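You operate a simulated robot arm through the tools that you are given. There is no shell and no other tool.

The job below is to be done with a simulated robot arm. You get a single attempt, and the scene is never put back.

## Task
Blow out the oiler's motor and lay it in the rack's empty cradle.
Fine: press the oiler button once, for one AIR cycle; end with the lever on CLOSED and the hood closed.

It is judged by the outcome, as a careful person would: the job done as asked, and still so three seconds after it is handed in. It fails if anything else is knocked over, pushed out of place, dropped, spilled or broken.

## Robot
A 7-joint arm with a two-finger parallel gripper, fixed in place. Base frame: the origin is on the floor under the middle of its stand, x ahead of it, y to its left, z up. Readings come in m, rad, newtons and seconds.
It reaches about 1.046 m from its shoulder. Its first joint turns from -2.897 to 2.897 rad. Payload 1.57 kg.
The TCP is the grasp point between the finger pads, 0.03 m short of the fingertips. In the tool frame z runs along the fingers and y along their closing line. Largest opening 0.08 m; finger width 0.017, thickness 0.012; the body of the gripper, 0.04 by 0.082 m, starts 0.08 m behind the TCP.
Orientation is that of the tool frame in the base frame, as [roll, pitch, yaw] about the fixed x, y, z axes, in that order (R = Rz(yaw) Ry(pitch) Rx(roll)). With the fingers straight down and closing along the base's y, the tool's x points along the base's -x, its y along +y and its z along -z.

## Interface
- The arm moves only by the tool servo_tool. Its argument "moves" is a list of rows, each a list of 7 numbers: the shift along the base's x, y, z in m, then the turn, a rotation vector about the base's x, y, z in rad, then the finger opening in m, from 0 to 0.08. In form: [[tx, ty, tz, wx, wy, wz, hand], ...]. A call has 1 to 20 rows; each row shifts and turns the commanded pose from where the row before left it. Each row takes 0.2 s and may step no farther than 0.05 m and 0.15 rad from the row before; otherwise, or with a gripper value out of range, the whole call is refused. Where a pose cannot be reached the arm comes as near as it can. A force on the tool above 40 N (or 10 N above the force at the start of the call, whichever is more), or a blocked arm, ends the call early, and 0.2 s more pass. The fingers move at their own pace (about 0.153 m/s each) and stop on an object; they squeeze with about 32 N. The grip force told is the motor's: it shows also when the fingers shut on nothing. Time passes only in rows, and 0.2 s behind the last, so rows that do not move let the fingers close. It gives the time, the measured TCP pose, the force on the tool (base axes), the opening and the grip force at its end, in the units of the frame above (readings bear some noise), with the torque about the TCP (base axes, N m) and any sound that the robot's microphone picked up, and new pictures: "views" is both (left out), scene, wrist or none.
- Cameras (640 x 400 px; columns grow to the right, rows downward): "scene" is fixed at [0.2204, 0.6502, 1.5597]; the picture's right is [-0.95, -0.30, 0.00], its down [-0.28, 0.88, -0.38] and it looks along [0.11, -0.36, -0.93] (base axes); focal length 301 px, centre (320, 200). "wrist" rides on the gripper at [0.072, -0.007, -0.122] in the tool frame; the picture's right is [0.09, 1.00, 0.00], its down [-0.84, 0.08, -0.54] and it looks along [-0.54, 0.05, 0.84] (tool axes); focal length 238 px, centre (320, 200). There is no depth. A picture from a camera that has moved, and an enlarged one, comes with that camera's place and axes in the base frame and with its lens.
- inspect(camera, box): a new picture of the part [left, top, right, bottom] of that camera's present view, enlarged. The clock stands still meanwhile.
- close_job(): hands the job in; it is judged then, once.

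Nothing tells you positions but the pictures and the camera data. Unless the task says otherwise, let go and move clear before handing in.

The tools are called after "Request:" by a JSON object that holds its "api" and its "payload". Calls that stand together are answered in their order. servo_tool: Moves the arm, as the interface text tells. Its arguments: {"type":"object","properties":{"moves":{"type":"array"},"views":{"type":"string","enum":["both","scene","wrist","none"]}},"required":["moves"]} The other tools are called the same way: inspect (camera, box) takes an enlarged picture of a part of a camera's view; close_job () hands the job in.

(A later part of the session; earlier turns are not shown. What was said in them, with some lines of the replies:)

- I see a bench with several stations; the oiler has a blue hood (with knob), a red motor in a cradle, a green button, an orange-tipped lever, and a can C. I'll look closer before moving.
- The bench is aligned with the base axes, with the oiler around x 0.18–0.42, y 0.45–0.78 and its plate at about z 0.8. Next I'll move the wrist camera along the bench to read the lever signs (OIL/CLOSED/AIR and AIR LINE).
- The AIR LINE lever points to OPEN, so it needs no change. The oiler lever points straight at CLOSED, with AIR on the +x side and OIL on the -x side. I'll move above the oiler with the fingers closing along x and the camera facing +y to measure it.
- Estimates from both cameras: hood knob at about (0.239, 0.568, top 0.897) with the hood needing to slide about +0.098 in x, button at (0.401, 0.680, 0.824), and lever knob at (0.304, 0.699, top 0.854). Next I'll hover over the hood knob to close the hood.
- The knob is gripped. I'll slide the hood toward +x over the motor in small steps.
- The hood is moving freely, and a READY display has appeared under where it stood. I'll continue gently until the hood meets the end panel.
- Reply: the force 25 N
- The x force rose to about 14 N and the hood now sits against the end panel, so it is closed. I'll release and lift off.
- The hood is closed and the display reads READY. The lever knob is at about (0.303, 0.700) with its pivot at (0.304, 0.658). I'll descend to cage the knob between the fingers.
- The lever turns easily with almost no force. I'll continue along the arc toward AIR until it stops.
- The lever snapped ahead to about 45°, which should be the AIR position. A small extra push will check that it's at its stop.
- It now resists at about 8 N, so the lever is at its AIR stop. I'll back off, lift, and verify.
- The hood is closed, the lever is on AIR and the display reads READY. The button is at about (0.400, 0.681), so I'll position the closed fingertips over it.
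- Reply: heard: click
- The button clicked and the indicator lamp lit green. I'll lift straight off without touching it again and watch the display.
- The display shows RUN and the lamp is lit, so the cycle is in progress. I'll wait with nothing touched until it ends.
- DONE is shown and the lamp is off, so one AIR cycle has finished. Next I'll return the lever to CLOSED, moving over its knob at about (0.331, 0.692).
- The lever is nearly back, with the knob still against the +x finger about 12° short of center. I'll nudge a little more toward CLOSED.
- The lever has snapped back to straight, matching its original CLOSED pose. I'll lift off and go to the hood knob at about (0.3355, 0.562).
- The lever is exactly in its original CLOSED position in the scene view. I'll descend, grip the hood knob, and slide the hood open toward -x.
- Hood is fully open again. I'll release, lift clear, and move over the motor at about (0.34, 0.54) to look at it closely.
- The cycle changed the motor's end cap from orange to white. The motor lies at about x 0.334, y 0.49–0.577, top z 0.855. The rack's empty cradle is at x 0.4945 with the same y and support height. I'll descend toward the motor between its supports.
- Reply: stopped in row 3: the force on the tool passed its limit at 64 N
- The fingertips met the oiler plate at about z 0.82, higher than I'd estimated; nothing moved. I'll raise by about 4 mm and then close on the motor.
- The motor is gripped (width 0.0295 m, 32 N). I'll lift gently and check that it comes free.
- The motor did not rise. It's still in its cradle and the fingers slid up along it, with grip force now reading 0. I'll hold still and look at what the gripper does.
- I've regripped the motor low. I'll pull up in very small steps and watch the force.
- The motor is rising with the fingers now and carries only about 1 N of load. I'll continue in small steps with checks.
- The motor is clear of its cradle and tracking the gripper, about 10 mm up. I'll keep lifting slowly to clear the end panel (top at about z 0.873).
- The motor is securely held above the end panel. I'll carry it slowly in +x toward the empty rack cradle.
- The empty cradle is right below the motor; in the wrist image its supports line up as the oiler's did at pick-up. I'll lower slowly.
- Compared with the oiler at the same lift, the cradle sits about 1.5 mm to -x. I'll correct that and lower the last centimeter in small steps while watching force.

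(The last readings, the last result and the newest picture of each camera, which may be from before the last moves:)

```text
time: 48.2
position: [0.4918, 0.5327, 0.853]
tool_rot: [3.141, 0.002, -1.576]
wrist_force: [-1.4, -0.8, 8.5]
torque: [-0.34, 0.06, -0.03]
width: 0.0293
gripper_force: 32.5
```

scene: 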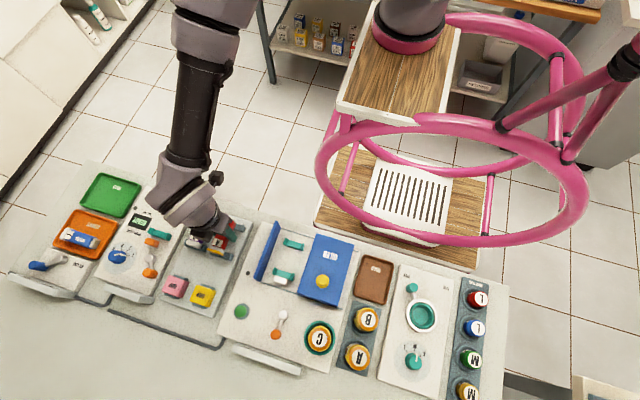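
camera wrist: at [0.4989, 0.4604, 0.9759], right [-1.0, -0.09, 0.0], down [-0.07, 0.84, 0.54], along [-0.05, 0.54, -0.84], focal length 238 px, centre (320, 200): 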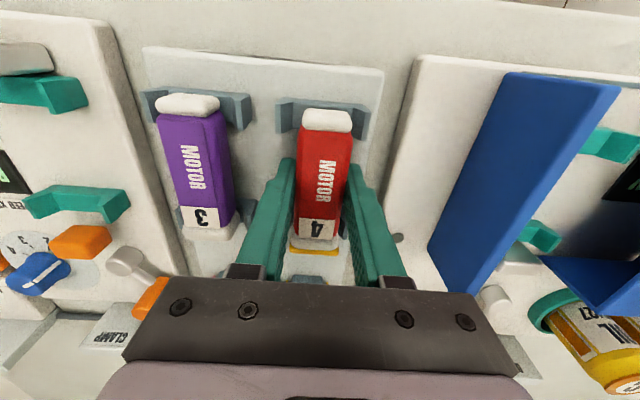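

Contact shows as +8.5 N upward at the cradle support, so the motor is seated. I'll release by opening the fingers, then check before lifting.

Request:
{"api": "servo_tool", "payload": {"moves": [[0, 0, 0.0005, 0, 0, 0, 0.032], [0, 0, 0, 0, 0, 0, 0.036], [0, 0, 0.001, 0, 0, 0, 0.045], [0, 0, 0, 0, 0, 0, 0.045]], "views": "both"}}

Request:
{"api": "inspect", "payload": {"camera": "wrist", "box": [260, 80, 400, 250]}}

```text
time: 49.2
position: [0.4928, 0.532, 0.854]
tool_rot: [-3.141, 0.001, -1.576]
wrist_force: [0.6, -0.1, -0.1]
torque: [-0.02, 0.03, 0.04]
width: 0.0448
gripper_force: 0.1
camera wrist: at [0.4991, 0.46, 0.975], right [-1.0, -0.09, 0.0], down [-0.07, 0.84, 0.54], along [-0.05, 0.54, -0.84], focal length 238 px, centre (320, 200)
```

scene: 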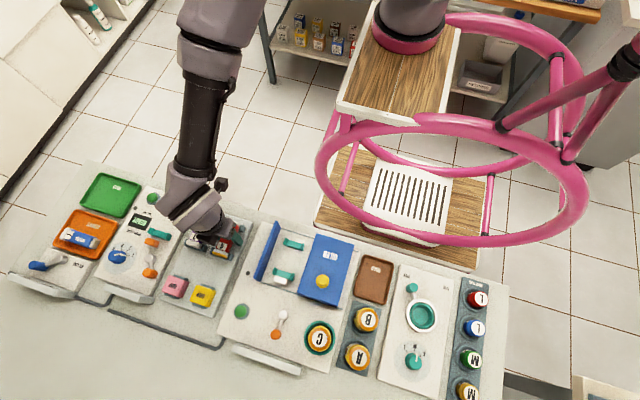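
wrist: 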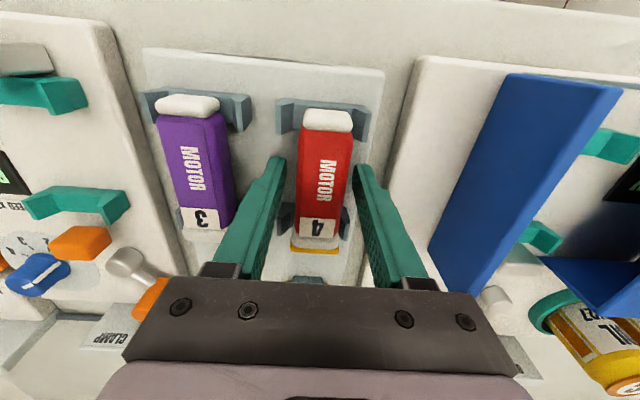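

```text
2.35 times, centred on (330, 165) of wrist
camera zoom: at [0.4991, 0.46, 0.975], right [-1.0, -0.09, 0.0], down [-0.07, 0.84, 0.54], along [-0.05, 0.54, -0.84], focal length 561 px, centre (296, 282)
```

zoom: 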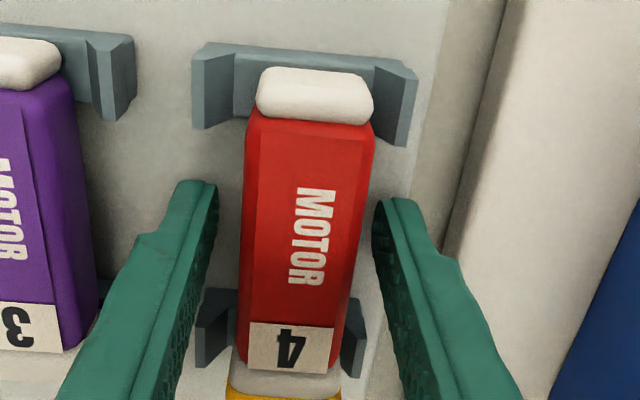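

The motor is resting in the rack cradle between the prongs. I'll lift straight up and check it from above.

Request:
{"api": "servo_tool", "payload": {"moves": [[0, 0, 0.01, 0, 0, 0, 0.045], [0, 0, 0.025, 0, 0, 0, 0.045], [0, 0, 0.04, 0, 0, 0, 0.045], [0, 0, 0.045, 0, 0, 0, 0.045], [0, 0, 0.03, 0, 0, 0, 0.045]], "views": "both"}}

Request:
{"api": "inspect", "payload": {"camera": "wrist", "box": [200, 60, 420, 260]}}

Request:
{"api": "inspect", "payload": {"camera": "scene", "box": [170, 200, 330, 320]}}

```text
time: 50.4
position: [0.4924, 0.5351, 1.0047]
tool_rot: [-3.141, 0.001, -1.576]
wrist_force: [0.3, -0.4, -0.2]
torque: [0.03, 0.0, 0.0]
width: 0.0449
gripper_force: 0.0
camera wrist: at [0.4992, 0.4616, 1.126], right [-1.0, -0.09, 0.0], down [-0.07, 0.84, 0.54], along [-0.05, 0.54, -0.84], focal length 238 px, centre (320, 200)
```

scene: 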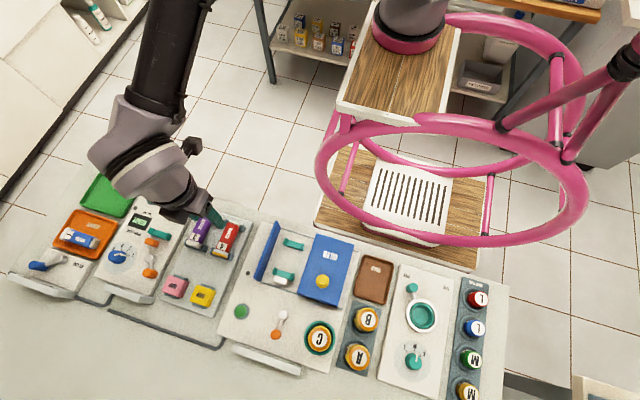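
wrist: 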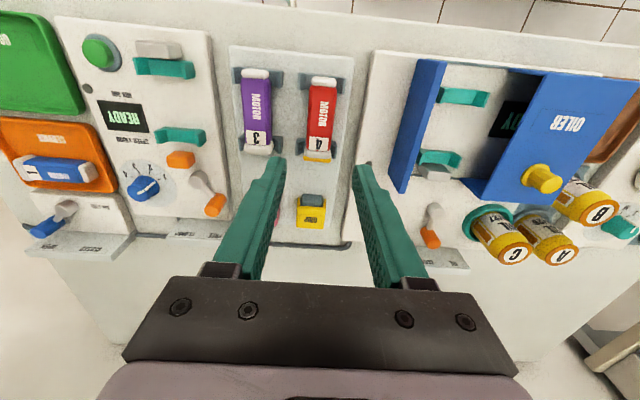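

```text
2.00 times, centred on (310, 160) of wrist
camera zoom: at [0.4992, 0.4616, 1.126], right [-1.0, -0.09, 0.0], down [-0.07, 0.84, 0.54], along [-0.05, 0.54, -0.84], focal length 477 px, centre (340, 280)
```

zoom: 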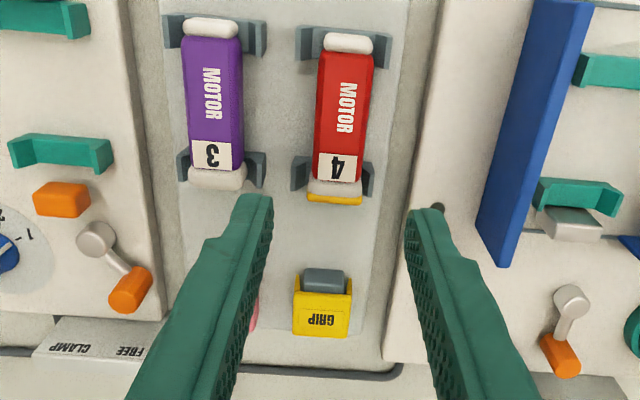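

```text
3.33 times, centred on (250, 260) of scene
camera zoom: at [0.2204, 0.6502, 1.5597], right [-0.95, -0.3, 0.0], down [-0.28, 0.88, -0.38], along [0.11, -0.36, -0.93], focal length 1002 px, centre (553, 0)
```

zoom: 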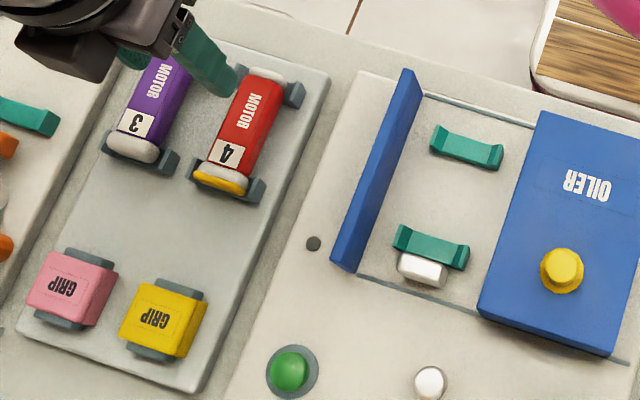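

Motor 4 now sits squarely in the rack beside motor 3. Next I'll return to the hood knob and close the empty hood.

Request:
{"api": "servo_tool", "payload": {"moves": [[-0.042, 0.005, 0, 0, 0, 0, 0.05], [-0.042, 0.005, 0, 0, 0, 0, 0.05], [-0.042, 0.005, 0, 0, 0, 0, 0.05], [-0.042, 0.005, 0, 0, 0, 0, 0.05], [-0.043, 0.005, 0, 0, 0, 0, 0.05], [-0.042, 0.004, 0, 0, 0, 0, 0.05], [0, 0, -0.035, 0, 0, 0, 0.055], [0, 0, 0, 0, 0, 0, 0.055]], "views": "both"}}

```text
time: 52.2
position: [0.2392, 0.5628, 0.9676]
tool_rot: [-3.141, 0.002, -1.577]
wrist_force: [-0.8, -1.0, 1.0]
torque: [0.01, 0.01, 0.0]
width: 0.0553
gripper_force: 0.0
camera wrist: at [0.2444, 0.4895, 1.0886], right [-1.0, -0.09, 0.0], down [-0.07, 0.84, 0.54], along [-0.05, 0.54, -0.84], focal length 238 px, centre (320, 200)
```

scene: 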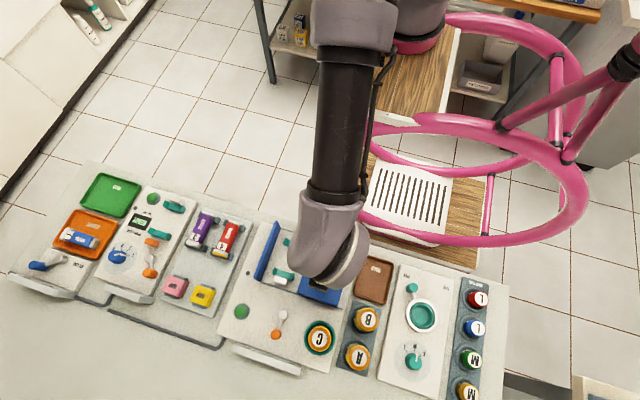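
wrist: 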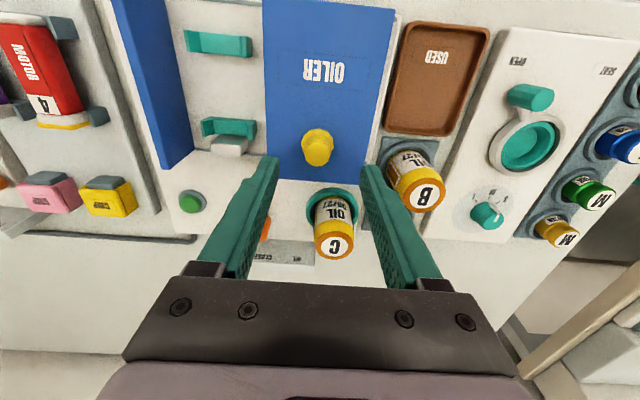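

Request:
{"api": "servo_tool", "payload": {"moves": [[0, 0, -0.03, 0, 0, 0, 0.055], [0, 0, -0.028, 0, 0, 0, 0.055], [0, 0, 0, 0, 0, 0, 0.0], [0, 0, 0, 0, 0, 0, 0.0], [0.01, 0, 0, 0, 0, 0, 0.0], [0.015, 0, 0, 0, 0, 0, 0.0], [0.015, 0, 0, 0, 0, 0, 0.0], [0.015, 0, 0, 0, 0, 0, 0.0], [0.015, 0, 0, 0, 0, 0, 0.0], [0.012, 0, 0, 0, 0, 0, 0.0]], "views": "wrist"}}

```text
time: 54.4
position: [0.3222, 0.5619, 0.9101]
tool_rot: [-3.141, -0.001, -1.573]
wrist_force: [0.0, 1.2, -24.4]
torque: [-0.13, 0.42, 0.0]
width: 0.0215
gripper_force: 34.6
camera wrist: at [0.3284, 0.4889, 1.0309], right [-1.0, -0.09, 0.0], down [-0.07, 0.84, 0.54], along [-0.05, 0.54, -0.84], focal length 238 px, centre (320, 200)
```

wrist: 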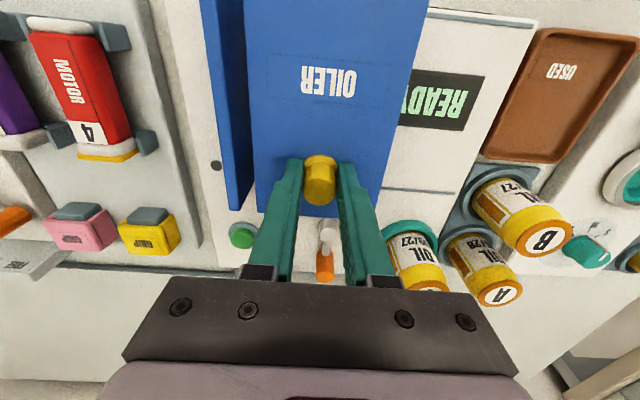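

Request:
{"api": "servo_tool", "payload": {"moves": [[0.004, 0, -0.0007, 0, 0, 0, 0.0], [0.004, 0, 0, 0, 0, 0, 0.0], [0.003, 0, 0, 0, 0, 0, 0.0], [0.003, 0, 0, 0, 0, 0, 0.0]], "views": "wrist"}}

```text
time: 55.4
position: [0.3345, 0.5606, 0.9089]
tool_rot: [3.142, 0.001, -1.573]
wrist_force: [-4.9, -7.0, -14.4]
torque: [-0.58, -0.33, -0.02]
width: 0.0215
gripper_force: 35.0
camera wrist: at [0.3409, 0.489, 1.0311], right [-1.0, -0.09, 0.0], down [-0.07, 0.84, 0.54], along [-0.05, 0.54, -0.84], focal length 238 px, centre (320, 200)
```

wrist: 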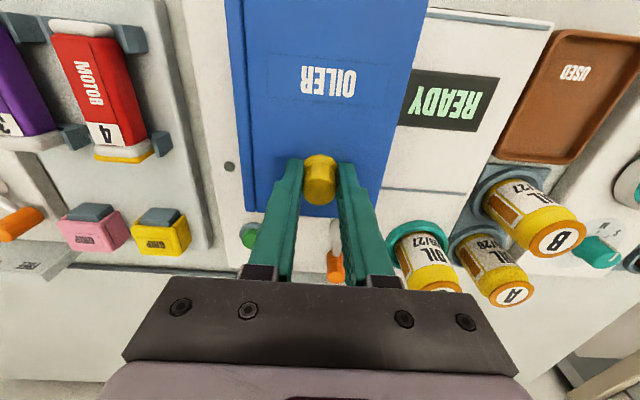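

Contact with the end panel is starting (about -5 N in x). I'll add a small final push to make sure the hood is fully closed, then release.

Request:
{"api": "servo_tool", "payload": {"moves": [[0.002, 0, 0, 0, 0, 0, 0.0], [0.001, 0, 0, 0, 0, 0, 0.0]], "views": "none"}}

Request:
{"api": "servo_tool", "payload": {"moves": [[-0.002, 0, 0, 0, 0, 0, 0.03], [0, 0, 0, 0, 0, 0, 0.05], [0, 0, 0, 0, 0, 0, 0.055], [0, 0, 0.03, 0, 0, 0, 0.055], [0, 0, 0.045, 0, 0, 0, 0.055], [0, 0, 0.045, 0, 0, 0, 0.055], [0, -0.03, 0.035, 0, 0, 0, 0.055], [0, -0.045, 0.02, 0, 0, 0, 0.055]], "views": "both"}}

Request:
{"api": "inspect", "payload": {"camera": "scene", "box": [210, 210, 370, 380]}}

Request:
{"api": "inspect", "payload": {"camera": "wrist", "box": [240, 80, 420, 260]}}

```text
time: 56.0
position: [0.3353, 0.5613, 0.9094]
tool_rot: [3.139, 0.0, -1.573]
wrist_force: [-20.8, -5.5, -15.0]
torque: [-0.84, 0.01, 0.09]
width: 0.0212
gripper_force: 34.6
```

```text
time: 57.8
position: [0.3351, 0.4863, 1.0829]
tool_rot: [-3.141, 0.0, -1.575]
wrist_force: [0.1, 0.8, 0.6]
torque: [-0.05, 0.0, -0.02]
width: 0.0553
gripper_force: 0.1
camera wrist: at [0.3407, 0.4139, 1.2046], right [-1.0, -0.09, 0.0], down [-0.07, 0.84, 0.54], along [-0.05, 0.54, -0.84], focal length 238 px, centre (320, 200)
```

scene: 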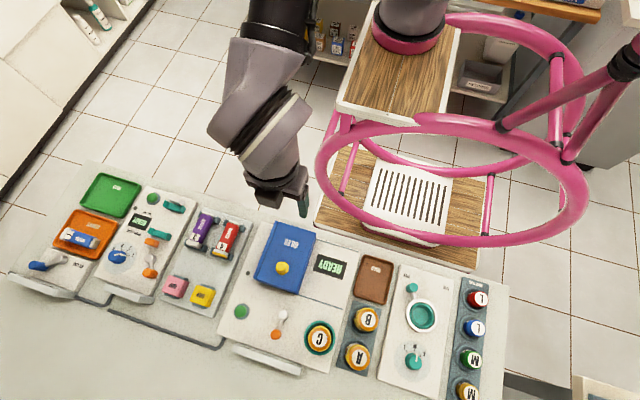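
wrist: 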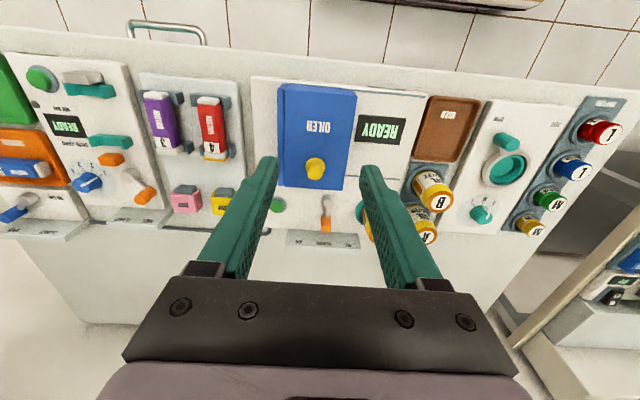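

```text
2.35 times, centred on (290, 295) of scene
camera zoom: at [0.2204, 0.6502, 1.5597], right [-0.95, -0.3, 0.0], down [-0.28, 0.88, -0.38], along [0.11, -0.36, -0.93], focal length 707 px, centre (391, -24)
```

zoom: 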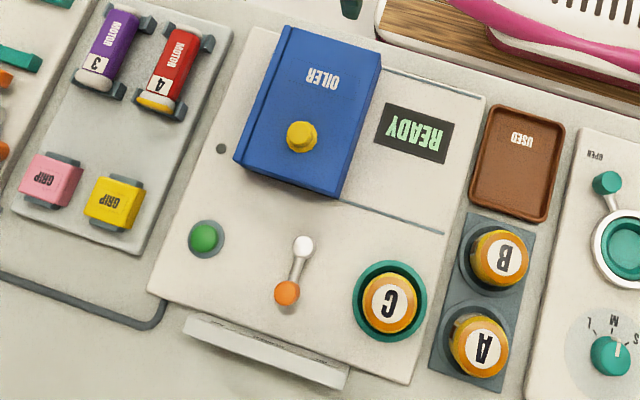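

```text
2.22 times, centred on (330, 170) of wrist
camera zoom: at [0.3407, 0.4139, 1.2046], right [-1.0, -0.09, 0.0], down [-0.07, 0.84, 0.54], along [-0.05, 0.54, -0.84], focal length 530 px, centre (298, 267)
```

zoom: 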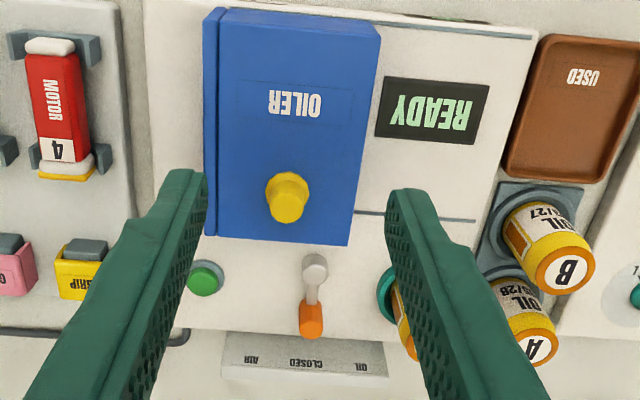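

The hood is closed, the lever is on CLOSED, and motor 4 is in the rack. I'll take one last close look before handing in.

Request:
{"api": "inspect", "payload": {"camera": "scene", "box": [170, 200, 260, 270]}}

Request:
{"api": "inspect", "payload": {"camera": "scene", "box": [0, 160, 260, 320]}}

```text
5.71 times, centred on (215, 235) of scene
camera zoom: at [0.2204, 0.6502, 1.5597], right [-0.95, -0.3, 0.0], down [-0.28, 0.88, -0.38], along [0.11, -0.36, -0.93], focal length 1718 px, centre (920, 0)
```

zoom: 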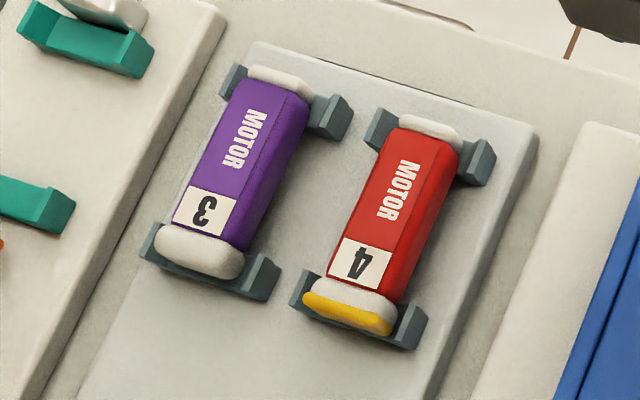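

```text
2.46 times, centred on (130, 240) of scene
camera zoom: at [0.2204, 0.6502, 1.5597], right [-0.95, -0.3, 0.0], down [-0.28, 0.88, -0.38], along [0.11, -0.36, -0.93], focal length 740 px, centre (788, 102)
```

zoom: 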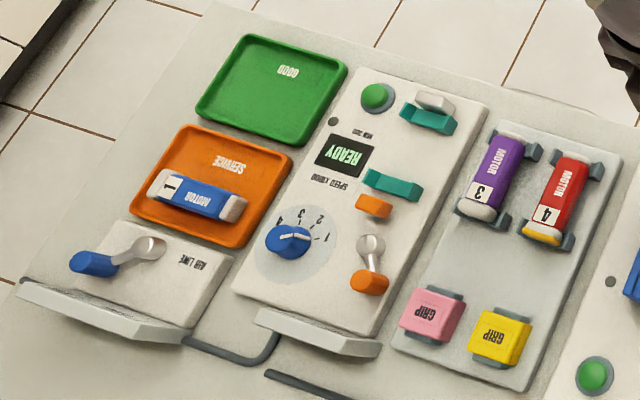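

Everything checks out. Motor 4 has had its one AIR cycle and lies in the formerly empty rack cradle. The lever is on CLOSED, the hood is closed, the arm is clear and nothing else has moved, so I'm handing in.

Request:
{"api": "close_job", "payload": {}}

```text
The job is handed in.
```

The oiler's motor (number 4) has been blown out and is lying in the rack's formerly empty cradle, next to motor 3. I've handed the job in, but no verdict has come back.

- **Cycle:** with the hood closed and the lever on AIR, I pressed the button once. The display went from RUN to DONE, and the orange colour on the motor's end cap cleared to white. A yellow band on that end was there before the cycle and is still there.
- **End state:** the lever is back on CLOSED, the hood is shut against its end panel, and the display reads READY. The arm is clear of the bench.
- **Contact on the way down:** reaching for the motor, the fingertips hit the oiler plate and the force peaked at 64 N. I saw nothing move or get damaged.
- **Slip on the first lift:** the grip was briefly lost within the first 2 cm and the motor was left in (or dropped back into) its own cradle. I gripped it again and lifted more slowly, and it held.

The other items on the bench look as they did at the start. The AIR LINE valve was already open and I left it alone.
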